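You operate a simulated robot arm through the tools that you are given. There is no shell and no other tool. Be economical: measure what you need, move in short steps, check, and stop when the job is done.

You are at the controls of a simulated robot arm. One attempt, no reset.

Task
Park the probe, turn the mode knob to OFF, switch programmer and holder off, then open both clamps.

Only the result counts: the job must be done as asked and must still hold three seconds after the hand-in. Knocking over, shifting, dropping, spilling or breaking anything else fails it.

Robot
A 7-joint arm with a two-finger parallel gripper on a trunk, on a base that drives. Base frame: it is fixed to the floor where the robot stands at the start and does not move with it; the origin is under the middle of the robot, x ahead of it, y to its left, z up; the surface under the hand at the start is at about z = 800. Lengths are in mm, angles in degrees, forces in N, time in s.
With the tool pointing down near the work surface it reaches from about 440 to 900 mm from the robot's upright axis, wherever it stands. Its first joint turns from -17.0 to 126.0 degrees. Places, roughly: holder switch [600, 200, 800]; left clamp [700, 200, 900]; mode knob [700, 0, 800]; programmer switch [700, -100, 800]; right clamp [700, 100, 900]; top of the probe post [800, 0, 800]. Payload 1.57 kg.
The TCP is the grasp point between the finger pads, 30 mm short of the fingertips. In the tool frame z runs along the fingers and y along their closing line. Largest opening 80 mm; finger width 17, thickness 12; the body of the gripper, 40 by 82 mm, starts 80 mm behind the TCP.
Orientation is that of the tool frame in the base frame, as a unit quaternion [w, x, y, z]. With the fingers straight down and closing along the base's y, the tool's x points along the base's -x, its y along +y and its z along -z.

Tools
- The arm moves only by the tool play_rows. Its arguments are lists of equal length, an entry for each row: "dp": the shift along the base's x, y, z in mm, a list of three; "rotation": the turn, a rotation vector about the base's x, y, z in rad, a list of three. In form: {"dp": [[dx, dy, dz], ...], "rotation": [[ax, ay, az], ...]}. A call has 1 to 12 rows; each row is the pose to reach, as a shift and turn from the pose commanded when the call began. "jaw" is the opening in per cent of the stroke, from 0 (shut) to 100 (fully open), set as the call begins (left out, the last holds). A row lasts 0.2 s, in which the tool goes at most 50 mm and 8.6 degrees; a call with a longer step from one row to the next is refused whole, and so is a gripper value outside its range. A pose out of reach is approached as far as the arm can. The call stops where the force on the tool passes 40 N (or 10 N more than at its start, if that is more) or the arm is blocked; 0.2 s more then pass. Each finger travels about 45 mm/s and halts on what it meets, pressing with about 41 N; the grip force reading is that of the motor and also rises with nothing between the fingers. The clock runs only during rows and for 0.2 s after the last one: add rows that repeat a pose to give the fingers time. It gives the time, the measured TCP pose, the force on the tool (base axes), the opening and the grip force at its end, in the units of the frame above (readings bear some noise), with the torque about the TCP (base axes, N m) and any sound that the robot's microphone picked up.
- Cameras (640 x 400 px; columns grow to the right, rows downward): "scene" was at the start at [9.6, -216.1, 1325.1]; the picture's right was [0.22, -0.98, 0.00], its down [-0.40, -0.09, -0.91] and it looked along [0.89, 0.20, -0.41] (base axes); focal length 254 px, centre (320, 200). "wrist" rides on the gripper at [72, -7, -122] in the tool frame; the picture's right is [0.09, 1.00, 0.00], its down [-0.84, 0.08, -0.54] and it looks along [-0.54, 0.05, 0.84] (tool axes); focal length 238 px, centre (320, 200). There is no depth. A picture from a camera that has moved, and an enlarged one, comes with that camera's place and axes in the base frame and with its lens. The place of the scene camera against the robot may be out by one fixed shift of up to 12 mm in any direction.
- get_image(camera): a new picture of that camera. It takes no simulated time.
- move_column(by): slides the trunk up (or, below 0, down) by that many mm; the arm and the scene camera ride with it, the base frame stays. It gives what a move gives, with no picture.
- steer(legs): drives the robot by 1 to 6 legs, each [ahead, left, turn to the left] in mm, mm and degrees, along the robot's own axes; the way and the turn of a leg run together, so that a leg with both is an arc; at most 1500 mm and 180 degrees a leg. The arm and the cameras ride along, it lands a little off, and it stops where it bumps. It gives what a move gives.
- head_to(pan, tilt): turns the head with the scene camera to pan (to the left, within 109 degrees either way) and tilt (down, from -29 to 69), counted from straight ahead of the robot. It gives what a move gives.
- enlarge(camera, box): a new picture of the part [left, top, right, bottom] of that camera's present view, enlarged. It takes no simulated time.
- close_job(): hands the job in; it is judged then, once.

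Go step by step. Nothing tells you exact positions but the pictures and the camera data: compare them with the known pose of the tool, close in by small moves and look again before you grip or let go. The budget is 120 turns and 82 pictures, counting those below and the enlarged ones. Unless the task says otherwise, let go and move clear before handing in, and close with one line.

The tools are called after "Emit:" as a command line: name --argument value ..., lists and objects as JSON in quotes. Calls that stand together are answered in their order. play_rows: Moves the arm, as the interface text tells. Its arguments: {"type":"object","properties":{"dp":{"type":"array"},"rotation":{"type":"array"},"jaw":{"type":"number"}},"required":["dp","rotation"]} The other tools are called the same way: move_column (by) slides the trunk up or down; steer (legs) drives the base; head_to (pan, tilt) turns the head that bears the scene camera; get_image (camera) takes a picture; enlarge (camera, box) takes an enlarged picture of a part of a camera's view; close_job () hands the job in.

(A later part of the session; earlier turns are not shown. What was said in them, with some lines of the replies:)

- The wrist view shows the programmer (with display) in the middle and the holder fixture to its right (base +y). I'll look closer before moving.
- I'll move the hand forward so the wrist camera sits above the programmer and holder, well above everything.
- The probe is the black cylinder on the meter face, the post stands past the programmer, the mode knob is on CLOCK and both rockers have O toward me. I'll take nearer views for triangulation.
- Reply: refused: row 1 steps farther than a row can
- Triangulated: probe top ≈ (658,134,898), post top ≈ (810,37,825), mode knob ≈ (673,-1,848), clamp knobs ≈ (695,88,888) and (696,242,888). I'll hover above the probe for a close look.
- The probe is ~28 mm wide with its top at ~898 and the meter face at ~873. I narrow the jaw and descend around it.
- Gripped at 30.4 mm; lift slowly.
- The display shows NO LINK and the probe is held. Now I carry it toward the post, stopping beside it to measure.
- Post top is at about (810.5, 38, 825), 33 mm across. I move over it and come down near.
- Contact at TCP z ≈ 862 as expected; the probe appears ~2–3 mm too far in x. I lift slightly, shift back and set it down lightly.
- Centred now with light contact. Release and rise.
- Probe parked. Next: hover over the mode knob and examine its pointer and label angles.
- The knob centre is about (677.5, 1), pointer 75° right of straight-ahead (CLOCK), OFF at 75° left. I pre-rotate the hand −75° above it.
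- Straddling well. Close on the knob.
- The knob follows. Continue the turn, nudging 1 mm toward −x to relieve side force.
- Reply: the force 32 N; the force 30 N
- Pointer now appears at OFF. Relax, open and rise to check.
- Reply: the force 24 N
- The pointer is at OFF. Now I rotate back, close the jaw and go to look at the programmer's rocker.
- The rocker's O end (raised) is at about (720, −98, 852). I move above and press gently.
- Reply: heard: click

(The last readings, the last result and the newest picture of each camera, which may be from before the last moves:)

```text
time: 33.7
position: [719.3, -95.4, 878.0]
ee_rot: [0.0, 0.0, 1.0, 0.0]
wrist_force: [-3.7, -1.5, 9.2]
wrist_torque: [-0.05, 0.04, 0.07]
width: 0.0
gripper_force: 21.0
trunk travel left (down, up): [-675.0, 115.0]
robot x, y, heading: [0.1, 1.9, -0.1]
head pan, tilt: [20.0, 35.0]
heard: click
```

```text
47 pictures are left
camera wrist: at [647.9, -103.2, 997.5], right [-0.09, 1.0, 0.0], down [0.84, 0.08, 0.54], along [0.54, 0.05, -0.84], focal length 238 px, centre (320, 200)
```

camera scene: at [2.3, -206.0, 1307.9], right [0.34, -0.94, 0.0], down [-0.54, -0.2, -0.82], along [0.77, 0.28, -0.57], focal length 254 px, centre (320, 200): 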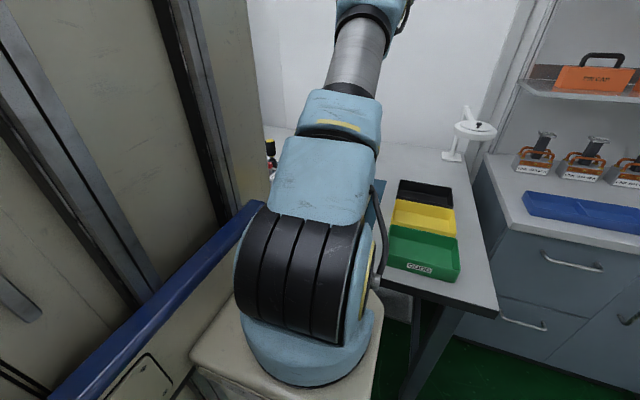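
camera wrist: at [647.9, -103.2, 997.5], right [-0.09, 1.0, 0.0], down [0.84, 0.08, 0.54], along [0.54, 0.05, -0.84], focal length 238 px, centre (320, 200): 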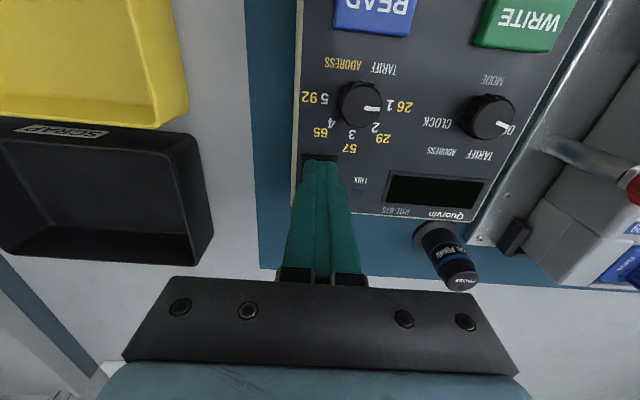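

Click heard and display dark: programmer off. Now rise and go over to view the holder switch.

Emit:
play_rows --dp '[[0, 0, 20], [0, 0, 60], [-10, 20, 90], [-20, 65, 90], [-30, 110, 90], [-40, 155, 90], [-50, 200, 90], [-60, 245, 90], [-70, 280, 90]]' --rotation '[[0, 0, 0], [0, 0, 0], [0, 0, 0], [0, 0, 0], [0, 0, 0], [0, 0, 0], [0, 0, 0], [0, 0, 0], [0, 0, 0]]'

Emit:
get_image --camera "wrist"

Emit:
enlarge --camera "wrist" --box '[320, 0, 520, 125]'

```text
time: 35.7
position: [650.8, 183.2, 959.2]
ee_rot: [0.0, 0.001, 1.0, 0.0]
wrist_force: [0.8, -0.7, -0.3]
wrist_torque: [0.04, 0.02, -0.01]
width: 0.1
gripper_force: 21.2
trunk travel left (down, up): [-675.0, 115.0]
robot x, y, heading: [1.7, 0.6, -0.1]
head pan, tilt: [20.0, 35.0]
```

```text
46 pictures are left
camera wrist: at [578.9, 175.9, 1080.9], right [-0.09, 1.0, 0.0], down [0.84, 0.08, 0.54], along [0.54, 0.05, -0.84], focal length 238 px, centre (320, 200)
```

wrist: 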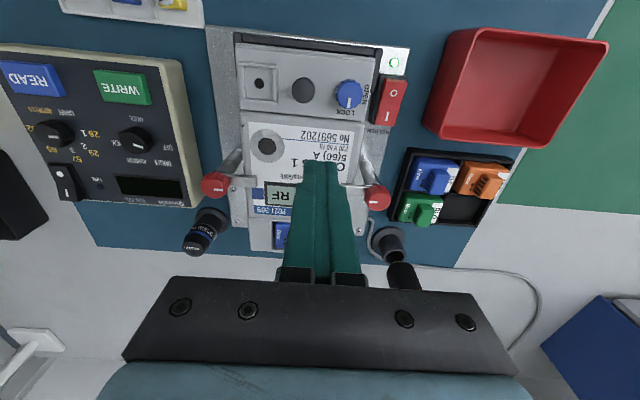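

```text
3.20 times, centred on (420, 62) of wrist
camera zoom: at [578.9, 175.9, 1080.9], right [-0.09, 1.0, 0.0], down [0.84, 0.08, 0.54], along [0.54, 0.05, -0.84], focal length 763 px, centre (0, 640)
```

zoom: 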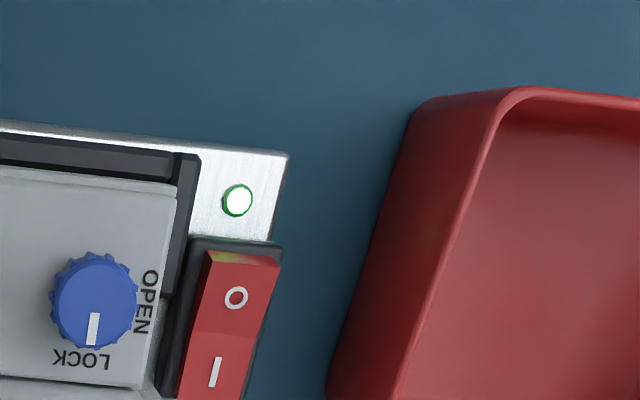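

Holder O end is at about (605, 248, 840). Move above it and verify.

Emit:
play_rows --dp '[[-20, 30, 0], [-45, 65, 0], [-45, 65, -35], [-45, 65, -68]]' --rotation '[[0, 0, 0], [0, 0, 0], [0, 0, 0], [0, 0, 0]]'

Emit:
enlarge --camera "wrist" --box '[220, 75, 420, 200]'

```text
time: 36.7
position: [605.7, 248.6, 894.8]
ee_rot: [0.0, 0.0, 1.0, -0.001]
wrist_force: [-0.7, 0.6, 1.2]
wrist_torque: [0.0, -0.01, -0.01]
width: 0.0
gripper_force: 20.8
trunk travel left (down, up): [-675.0, 115.0]
robot x, y, heading: [2.9, 1.8, -0.2]
head pan, tilt: [20.0, 35.0]
```

```text
3.20 times, centred on (320, 138) of wrist
camera zoom: at [534.2, 241.5, 1015.8], right [-0.09, 1.0, 0.0], down [0.84, 0.08, 0.54], along [0.54, 0.05, -0.84], focal length 763 px, centre (320, 400)
```

zoom: 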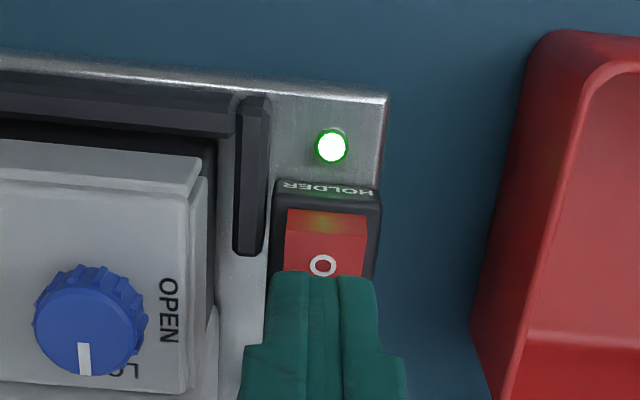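

Emit:
play_rows --dp '[[1, 0, -10], [1, 0, -18], [1, 0, -21], [1, 0, -23], [1, 0, -25], [1, 0, -27]]' --rotation '[[0, 0, 0], [0, 0, 0], [0, 0, 0], [0, 0, 0], [0, 0, 0], [0, 0, 0]]'

Emit:
enlarge --camera "wrist" --box '[220, 50, 420, 175]'

```text
time: 38.1
position: [605.3, 249.0, 869.1]
ee_rot: [0.0, 0.0, 1.0, 0.0]
wrist_force: [-0.3, -0.5, -0.2]
wrist_torque: [0.0, -0.02, -0.03]
width: 0.0
gripper_force: 21.7
trunk travel left (down, up): [-675.0, 115.0]
robot x, y, heading: [-1.0, 3.5, -0.1]
head pan, tilt: [20.0, 35.0]
```

```text
3.20 times, centred on (320, 112) of wrist
camera zoom: at [533.3, 241.4, 990.5], right [-0.09, 1.0, 0.0], down [0.84, 0.08, 0.54], along [0.54, 0.05, -0.84], focal length 763 px, centre (320, 480)
```

zoom: 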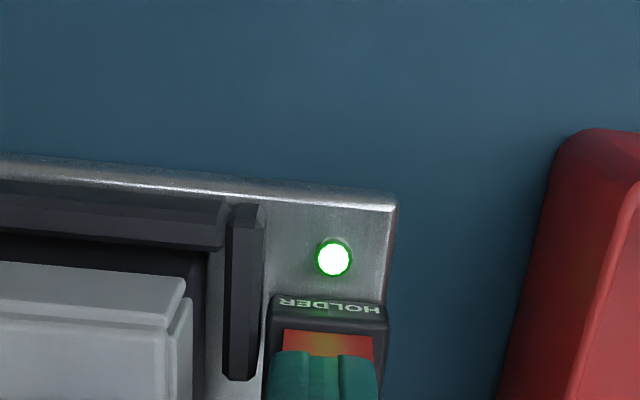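

No contact yet; continue lower in small steps.

Emit:
play_rows --dp '[[0, 0, -2], [0, 0, -4], [0, 0, -6], [0, 0, -8]]' --rotation '[[0, 0, 0], [0, 0, 0], [0, 0, 0], [0, 0, 0]]'

Emit:
enlarge --camera "wrist" --box '[220, 50, 420, 175]'

```text
time: 39.1
position: [605.3, 248.8, 862.8]
ee_rot: [0.0, -0.001, 1.0, 0.0]
wrist_force: [-0.8, -2.4, 5.3]
wrist_torque: [-0.06, 0.02, -0.02]
width: 0.4
gripper_force: 21.5
trunk travel left (down, up): [-675.0, 115.0]
robot x, y, heading: [-0.9, -0.4, 0.1]
head pan, tilt: [20.0, 35.0]
heard: click
```

```text
3.20 times, centred on (320, 112) of wrist
camera zoom: at [533.0, 241.4, 983.6], right [-0.09, 1.0, 0.0], down [0.84, 0.08, 0.54], along [0.54, 0.05, -0.84], focal length 763 px, centre (320, 480)
```

zoom: 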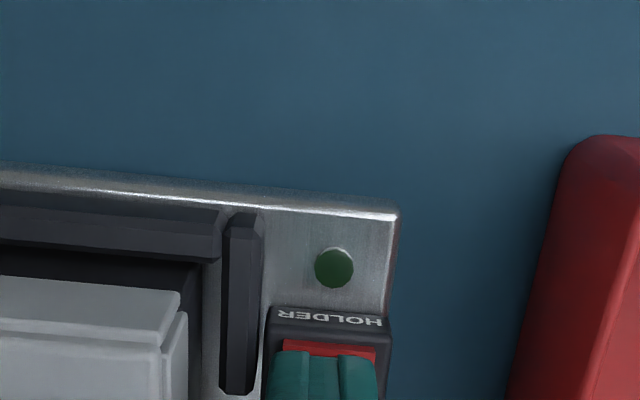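

Holder LED out. Rise and study the clamps.

Emit:
play_rows --dp '[[0, 0, 30], [0, 0, 70], [20, -40, 90], [35, -80, 80]]' --rotation '[[0, 0, 0], [0, 0, 0], [0, 0, 0], [0, 0, 0]]'

Emit:
enlarge --camera "wrist" --box '[160, 70, 320, 230]'

Emit:
enlarge --camera "wrist" --box '[330, 70, 490, 230]'

```text
time: 40.1
position: [638.7, 170.1, 942.1]
ee_rot: [0.001, -0.001, 1.0, -0.001]
wrist_force: [0.5, 0.9, 0.6]
wrist_torque: [-0.05, -0.01, -0.03]
width: 0.0
gripper_force: 21.5
trunk travel left (down, up): [-675.0, 115.0]
robot x, y, heading: [1.6, -1.3, 0.2]
head pan, tilt: [20.0, 35.0]
```

```text
2.50 times, centred on (240, 150) of wrist
camera zoom: at [568.0, 163.4, 1064.4], right [-0.09, 1.0, 0.0], down [0.84, 0.08, 0.54], along [0.54, 0.05, -0.84], focal length 596 px, centre (520, 325)
```

zoom: 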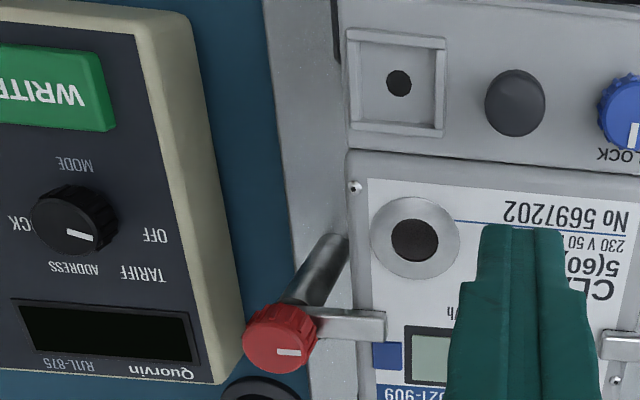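

```text
2.50 times, centred on (410, 150) of wrist
camera zoom: at [568.0, 163.4, 1064.4], right [-0.09, 1.0, 0.0], down [0.84, 0.08, 0.54], along [0.54, 0.05, -0.84], focal length 596 px, centre (95, 325)
```

zoom: 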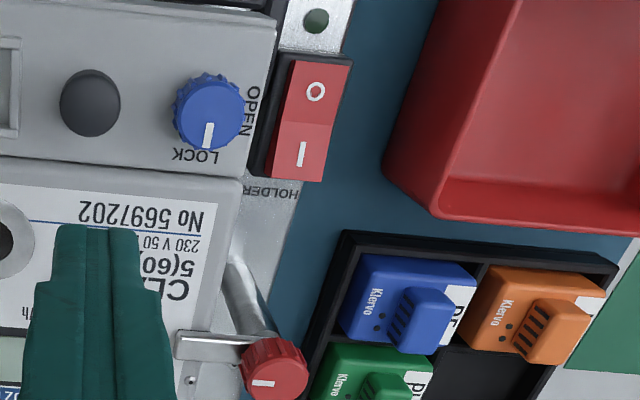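

The clamps are red knobs on vertical posts with an arm swung over the meter edge; opening means turning the knob so the arm swings clear. I go above the right clamp with the hand turned −90°.

Emit:
play_rows --dp '[[5, -8, 8], [10, -16, 8], [15, -24, 8], [20, -32, 8], [25, -40, 8], [30, -48, 8], [35, -56, 8], [40, -64, 8], [45, -72, 8], [50, -76, 8], [54, -79, 8]]' --rotation '[[0, 0, -0.1428], [0, 0, -0.2856], [0, 0, -0.4284], [0, 0, -0.5712], [0, 0, -0.714], [0, 0, -0.8568], [0, 0, -0.9996], [0, 0, -1.1424], [0, 0, -1.2852], [0, 0, -1.428], [0, 0, -1.5708]]' --jaw 55

Emit:
enlarge --camera "wrist" --box '[200, 60, 440, 210]'

```text
time: 42.5
position: [693.8, 88.1, 951.2]
ee_rot: [-0.001, 0.708, 0.707, 0.0]
wrist_force: [0.4, -0.3, 0.3]
wrist_torque: [0.02, 0.0, -0.01]
width: 43.9
gripper_force: 0.1
trunk travel left (down, up): [-675.0, 115.0]
robot x, y, heading: [-0.7, 1.3, -0.2]
head pan, tilt: [20.0, 35.0]
```

```text
2.67 times, centred on (320, 135) of wrist
camera zoom: at [688.5, 159.8, 1072.0], right [1.0, 0.09, 0.0], down [0.08, -0.84, 0.54], along [0.05, -0.54, -0.84], focal length 636 px, centre (320, 373)
```

zoom: 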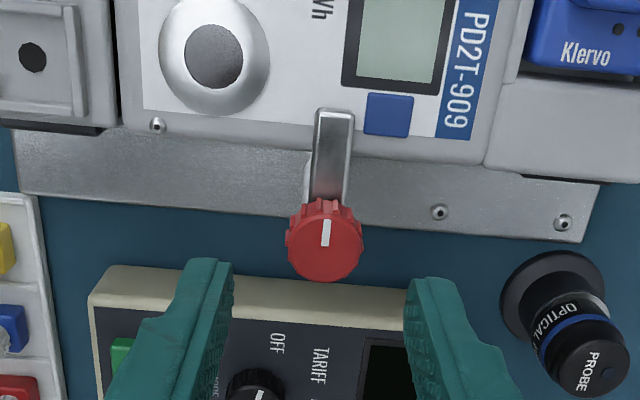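

Emit:
play_rows --dp '[[1, 0, -15], [1, 0, -30], [1, 0, -40], [1, 0, -45]]' --rotation '[[0, 0, 0], [0, 0, 0], [0, 0, 0], [0, 0, 0]]'

Emit:
enlarge --camera "wrist" --box '[200, 60, 440, 210]'

```text
time: 43.5
position: [695.7, 89.8, 907.8]
ee_rot: [0.0, 0.707, 0.708, 0.0]
wrist_force: [0.5, 1.2, 0.3]
wrist_torque: [-0.02, 0.01, 0.03]
width: 43.9
gripper_force: 0.0
trunk travel left (down, up): [-675.0, 115.0]
robot x, y, heading: [-2.5, 1.1, 0.1]
head pan, tilt: [20.0, 35.0]
```

```text
2.67 times, centred on (320, 135) of wrist
camera zoom: at [688.7, 161.3, 1028.6], right [1.0, 0.09, 0.0], down [0.08, -0.84, 0.54], along [0.05, -0.54, -0.84], focal length 636 px, centre (320, 373)
```

zoom: 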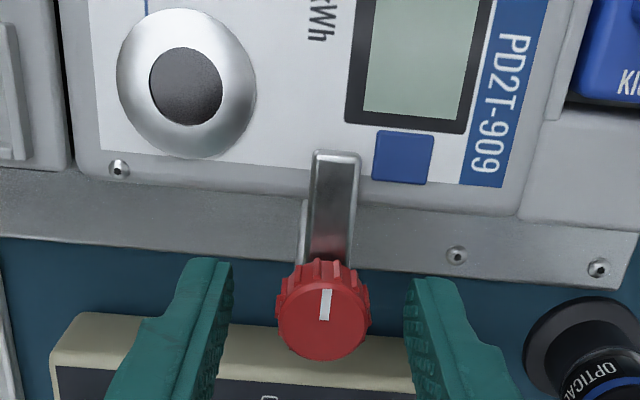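

Emit:
play_rows --dp '[[0, 0, 0], [0, 0, 0], [0, 0, 0]]' --rotation '[[0, 0, 0], [0, 0, 0], [0, 0, 0]]' --jaw 0

Emit:
play_rows --dp '[[0, 0, 0], [0, 0, 0], [0, 0, 0]]' --rotation '[[0, 0, 0.12], [0, 0, 0.24], [0, 0, 0.36]]'

Emit:
enlarge --camera "wrist" --box '[200, 60, 440, 210]'

```text
time: 44.3
position: [695.9, 89.5, 906.7]
ee_rot: [0.001, 0.707, 0.707, 0.0]
wrist_force: [6.5, 0.3, -2.3]
wrist_torque: [0.04, -0.21, 0.01]
width: 22.4
gripper_force: 28.1
trunk travel left (down, up): [-675.0, 115.0]
robot x, y, heading: [-1.5, -1.7, -0.1]
head pan, tilt: [20.0, 35.0]
```

```text
time: 45.1
position: [695.4, 90.2, 907.3]
ee_rot: [0.001, 0.567, 0.824, 0.001]
wrist_force: [7.9, 5.4, 5.2]
wrist_torque: [-0.29, -0.2, -0.04]
width: 21.9
gripper_force: 34.5
trunk travel left (down, up): [-675.0, 115.0]
robot x, y, heading: [-0.2, 0.2, -0.1]
head pan, tilt: [20.0, 35.0]
```

```text
2.67 times, centred on (320, 135) of wrist
camera zoom: at [664.0, 154.0, 1028.5], right [0.9, 0.44, 0.0], down [0.37, -0.76, 0.54], along [0.24, -0.49, -0.84], focal length 636 px, centre (320, 373)
```

zoom: 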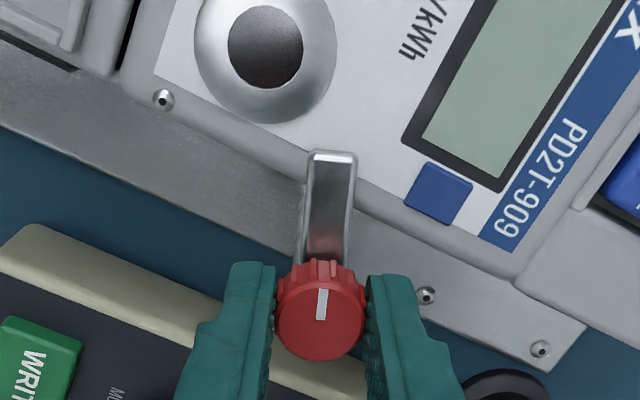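

The arm swings with the knob. Continue to 90°.

Emit:
play_rows --dp '[[0, 0, 0], [0, 0, 0], [0, 0, 0], [0, 0, 0], [0, 0, 0], [0, 0, 0], [0, 0, 0], [0, 0, 0], [0, 0, 0]]' --rotation '[[0, 0, 0.1344], [0, 0, 0.2688], [0, 0, 0.4032], [0, 0, 0.5376], [0, 0, 0.672], [0, 0, 0.8064], [0, 0, 0.9408], [0, 0, 1.0752], [0, 0, 1.21]]'

Emit:
enlarge --camera "wrist" --box '[200, 60, 440, 210]'

```text
time: 47.1
position: [696.1, 88.6, 904.8]
ee_rot: [0.0, 0.0, 1.0, 0.0]
wrist_force: [-0.8, 8.1, 26.6]
wrist_torque: [0.16, -0.04, -0.05]
width: 21.8
gripper_force: 34.8
trunk travel left (down, up): [-675.0, 115.0]
robot x, y, heading: [2.9, -1.4, 0.3]
head pan, tilt: [20.0, 35.0]
```

```text
2.67 times, centred on (320, 135) of wrist
camera zoom: at [623.5, 81.8, 1026.7], right [-0.09, 1.0, 0.0], down [0.84, 0.08, 0.54], along [0.54, 0.05, -0.84], focal length 636 px, centre (320, 373)
```

zoom: 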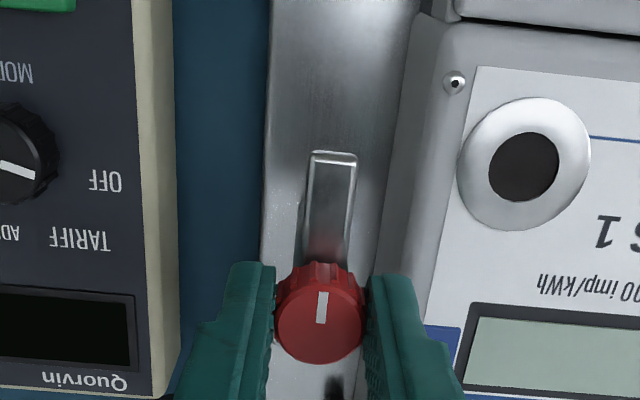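

The arm is fully off the meter at 90°. Release and rise.

Emit:
play_rows --dp '[[0, 0, 0], [0, 0, 0], [0, 0, 0], [0, 0, 20], [0, 0, 45]]' --rotation '[[0, 0, 0], [0, 0, 0], [0, 0, 0], [0, 0, 0], [0, 0, 0]]' --jaw 55

Emit:
enlarge --camera "wrist" --box '[200, 60, 440, 210]'

```text
time: 48.3
position: [696.0, 91.5, 950.1]
ee_rot: [0.0, 0.0, 1.0, 0.0]
wrist_force: [-0.2, 0.0, -0.1]
wrist_torque: [-0.01, 0.05, -0.03]
width: 44.0
gripper_force: 0.0
trunk travel left (down, up): [-675.0, 115.0]
robot x, y, heading: [1.3, 0.9, -0.1]
head pan, tilt: [20.0, 35.0]
```

```text
2.67 times, centred on (320, 135) of wrist
camera zoom: at [624.4, 84.2, 1070.9], right [-0.09, 1.0, 0.0], down [0.84, 0.08, 0.54], along [0.54, 0.05, -0.84], focal length 636 px, centre (320, 373)
```

zoom: 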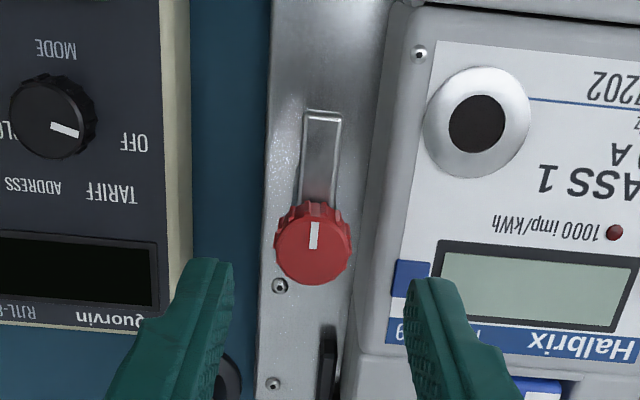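

Right clamp is open. Now to the left clamp, hand turned +90°.

Emit:
play_rows --dp '[[0, 14, 0], [0, 28, 0], [0, 42, 0], [0, 56, 0], [0, 70, 0], [0, 84, 0], [0, 98, 0], [0, 112, 0], [0, 126, 0], [-1, 140, 0], [-1.5, 153, 0]]' --rotation '[[0, 0, 0.1428], [0, 0, 0.2856], [0, 0, 0.4284], [0, 0, 0.5712], [0, 0, 0.714], [0, 0, 0.8568], [0, 0, 0.9996], [0, 0, 1.1424], [0, 0, 1.2852], [0, 0, 1.428], [0, 0, 1.5708]]'

Emit:
enlarge --camera "wrist" --box '[200, 60, 440, 210]'

```text
time: 50.7
position: [694.2, 241.0, 949.7]
ee_rot: [0.0, 0.707, -0.707, 0.0]
wrist_force: [0.1, 0.1, 0.8]
wrist_torque: [0.01, -0.01, -0.05]
width: 44.0
gripper_force: 0.1
trunk travel left (down, up): [-675.0, 115.0]
robot x, y, heading: [-2.9, 0.4, 0.1]
head pan, tilt: [20.0, 35.0]
```

```text
2.67 times, centred on (320, 135) of wrist
camera zoom: at [701.2, 169.3, 1071.7], right [-1.0, -0.09, 0.0], down [-0.08, 0.84, 0.54], along [-0.05, 0.54, -0.84], focal length 636 px, centre (320, 373)
```

zoom: 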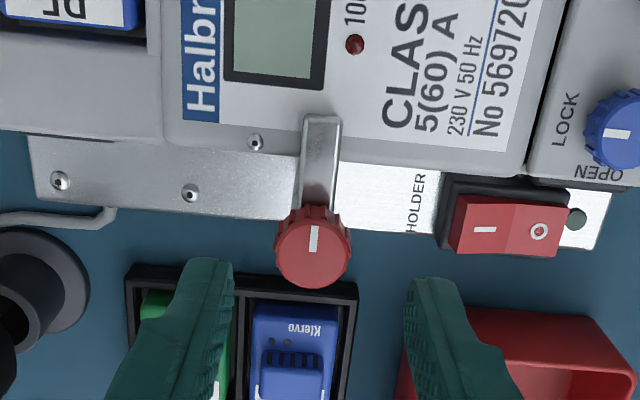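

Emit:
play_rows --dp '[[1.3, 0.5, -15], [1.3, 0.5, -30], [1.3, 0.5, -40], [1.3, 0.5, -44]]' --rotation '[[0, 0, 0], [0, 0, 0], [0, 0, 0], [0, 0, 0]]'

Emit:
enlarge --camera "wrist" --box '[200, 60, 440, 210]'

```text
time: 51.7
position: [695.7, 241.1, 907.2]
ee_rot: [0.0, -0.707, 0.707, -0.001]
wrist_force: [-0.6, 0.3, 0.0]
wrist_torque: [-0.03, 0.01, -0.01]
width: 44.0
gripper_force: 0.0
trunk travel left (down, up): [-675.0, 115.0]
robot x, y, heading: [0.7, 3.1, -0.1]
head pan, tilt: [20.0, 35.0]
```

```text
2.67 times, centred on (320, 135) of wrist
camera zoom: at [702.1, 169.9, 1027.8], right [-1.0, -0.09, 0.0], down [-0.08, 0.84, 0.54], along [-0.05, 0.54, -0.84], focal length 636 px, centre (320, 373)
```

zoom: 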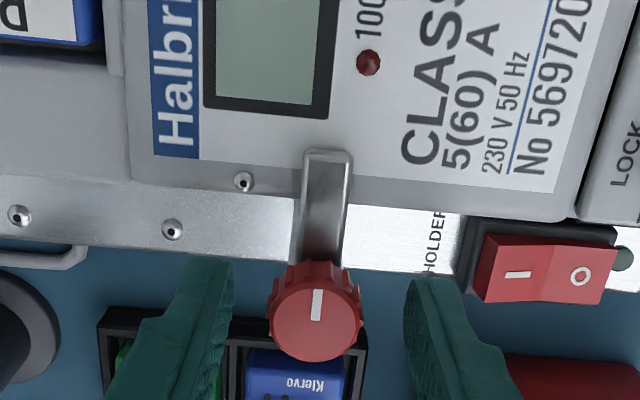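

Emit:
play_rows --dp '[[0, 0, 0], [0, 0, 0], [0, 0, 0]]' --rotation '[[0, 0, 0], [0, 0, 0], [0, 0, 0]]' --jaw 0

Emit:
play_rows --dp '[[0, 0, 0], [0, 0, 0], [0, 0, 0]]' --rotation '[[0, 0, -0.12], [0, 0, -0.24], [0, 0, -0.36]]'

Emit:
enlarge --camera "wrist" --box '[200, 60, 440, 210]'

```text
time: 52.5
position: [696.8, 241.8, 906.8]
ee_rot: [-0.002, 0.707, -0.707, 0.0]
wrist_force: [9.3, 1.7, -2.3]
wrist_torque: [0.39, -0.26, 0.0]
width: 21.7
gripper_force: 27.6
trunk travel left (down, up): [-675.0, 115.0]
robot x, y, heading: [1.7, 2.1, 0.2]
head pan, tilt: [20.0, 35.0]
```

```text
time: 53.3
position: [696.0, 242.0, 906.9]
ee_rot: [0.0, -0.568, 0.823, 0.0]
wrist_force: [11.0, -0.3, -3.5]
wrist_torque: [0.83, -0.48, -0.01]
width: 21.5
gripper_force: 34.9
trunk travel left (down, up): [-675.0, 115.0]
robot x, y, heading: [-1.0, -0.4, -0.2]
head pan, tilt: [20.0, 35.0]
```

```text
2.67 times, centred on (320, 135) of wrist
camera zoom: at [677.0, 172.3, 1027.9], right [-0.96, 0.27, 0.0], down [0.23, 0.81, 0.54], along [0.15, 0.52, -0.84], focal length 636 px, centre (320, 373)
```

zoom: 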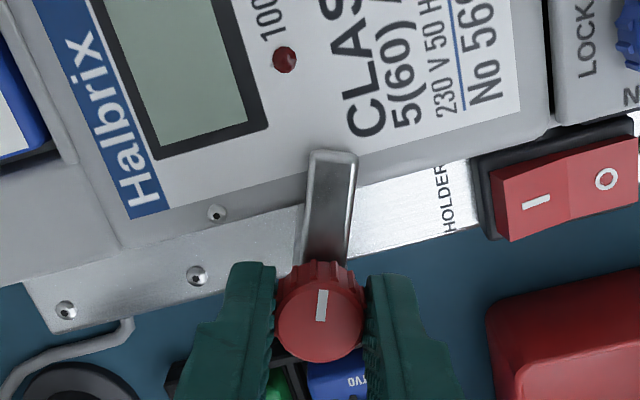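

Emit:
play_rows --dp '[[0, 0, 0], [0, 0, 0], [0, 0, 0], [0, 0, 0], [0, 0, 0], [0, 0, 0], [0, 0, 0], [0, 0, 0], [0, 0, 0]]' --rotation '[[0, 0, -0.1344], [0, 0, -0.2688], [0, 0, -0.4032], [0, 0, -0.5376], [0, 0, -0.672], [0, 0, -0.8064], [0, 0, -0.9408], [0, 0, -1.0752], [0, 0, -1.21]]'

Emit:
enlarge --camera "wrist" --box '[200, 60, 440, 210]'

```text
time: 55.3
position: [695.3, 242.5, 907.0]
ee_rot: [0.0, 0.0, 1.0, 0.0]
wrist_force: [7.4, 0.0, 3.1]
wrist_torque: [-0.04, -0.26, 0.23]
width: 21.7
gripper_force: 34.4
trunk travel left (down, up): [-675.0, 115.0]
robot x, y, heading: [-3.8, 1.8, 0.0]
head pan, tilt: [20.0, 35.0]
```

```text
2.67 times, centred on (320, 135) of wrist
camera zoom: at [623.9, 235.8, 1027.9], right [-0.09, 1.0, 0.0], down [0.84, 0.08, 0.54], along [0.54, 0.05, -0.84], focal length 636 px, centre (320, 373)
```

zoom: 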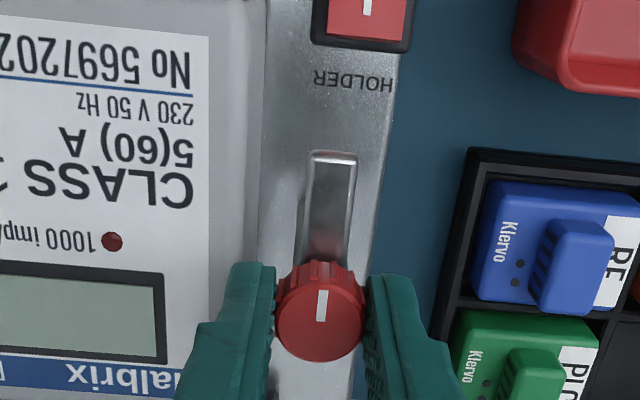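

Left clamp arm is clear too. Release, rise and take an overall look.

Emit:
play_rows --dp '[[0, 0, 0], [0, 0, 0], [0, 0, 0], [0, 0, 20], [0, 0, 50], [0, -30, 90], [0, -70, 110], [-10, -110, 130]]' --rotation '[[0, 0, 0], [0, 0, 0], [0, 0, 0], [0, 0, 0], [0, 0, 0], [0, 0, 0], [0, 0, 0], [0, 0, 0]]' --jaw 55

Emit:
get_image --camera "wrist"

Emit:
enlarge --camera "wrist" --box '[120, 0, 440, 200]'

```text
time: 57.1
position: [683.7, 132.5, 1036.6]
ee_rot: [0.0, 0.0, 1.0, 0.0]
wrist_force: [1.4, 0.5, -0.7]
wrist_torque: [0.01, 0.01, 0.01]
width: 43.8
gripper_force: 0.0
trunk travel left (down, up): [-675.0, 115.0]
robot x, y, heading: [1.6, 1.3, 0.1]
head pan, tilt: [20.0, 35.0]
```

```text
30 pictures are left
camera wrist: at [612.5, 125.4, 1156.8], right [-0.09, 1.0, 0.0], down [0.84, 0.08, 0.54], along [0.54, 0.05, -0.84], focal length 238 px, centre (320, 200)
```

wrist: 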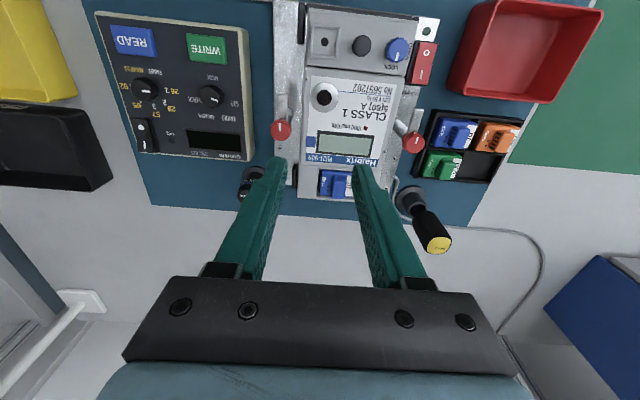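

```text
2.00 times, centred on (280, 100) of wrist
camera zoom: at [612.5, 125.4, 1156.8], right [-0.09, 1.0, 0.0], down [0.84, 0.08, 0.54], along [0.54, 0.05, -0.84], focal length 477 px, centre (400, 400)
```

zoom: 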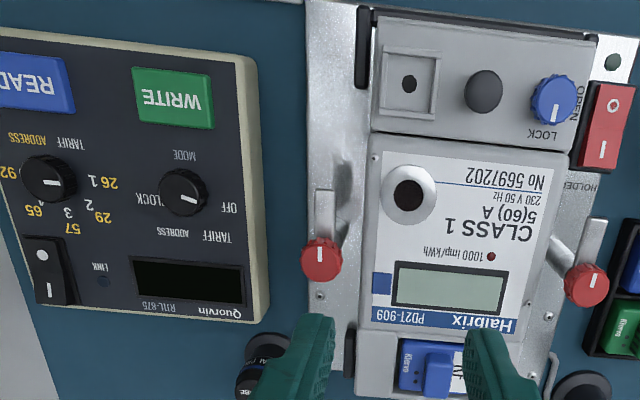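

All states look right: probe on its post, knob at OFF, both switches at O with display and LED dark, both clamp arms clear, hand well away. I hand in.

Emit:
close_job

```text
The job is handed in.
```

The job is handed in. The probe is parked on its post, the mode knob is at OFF, the programmer and holder are switched off, and both clamps are open.
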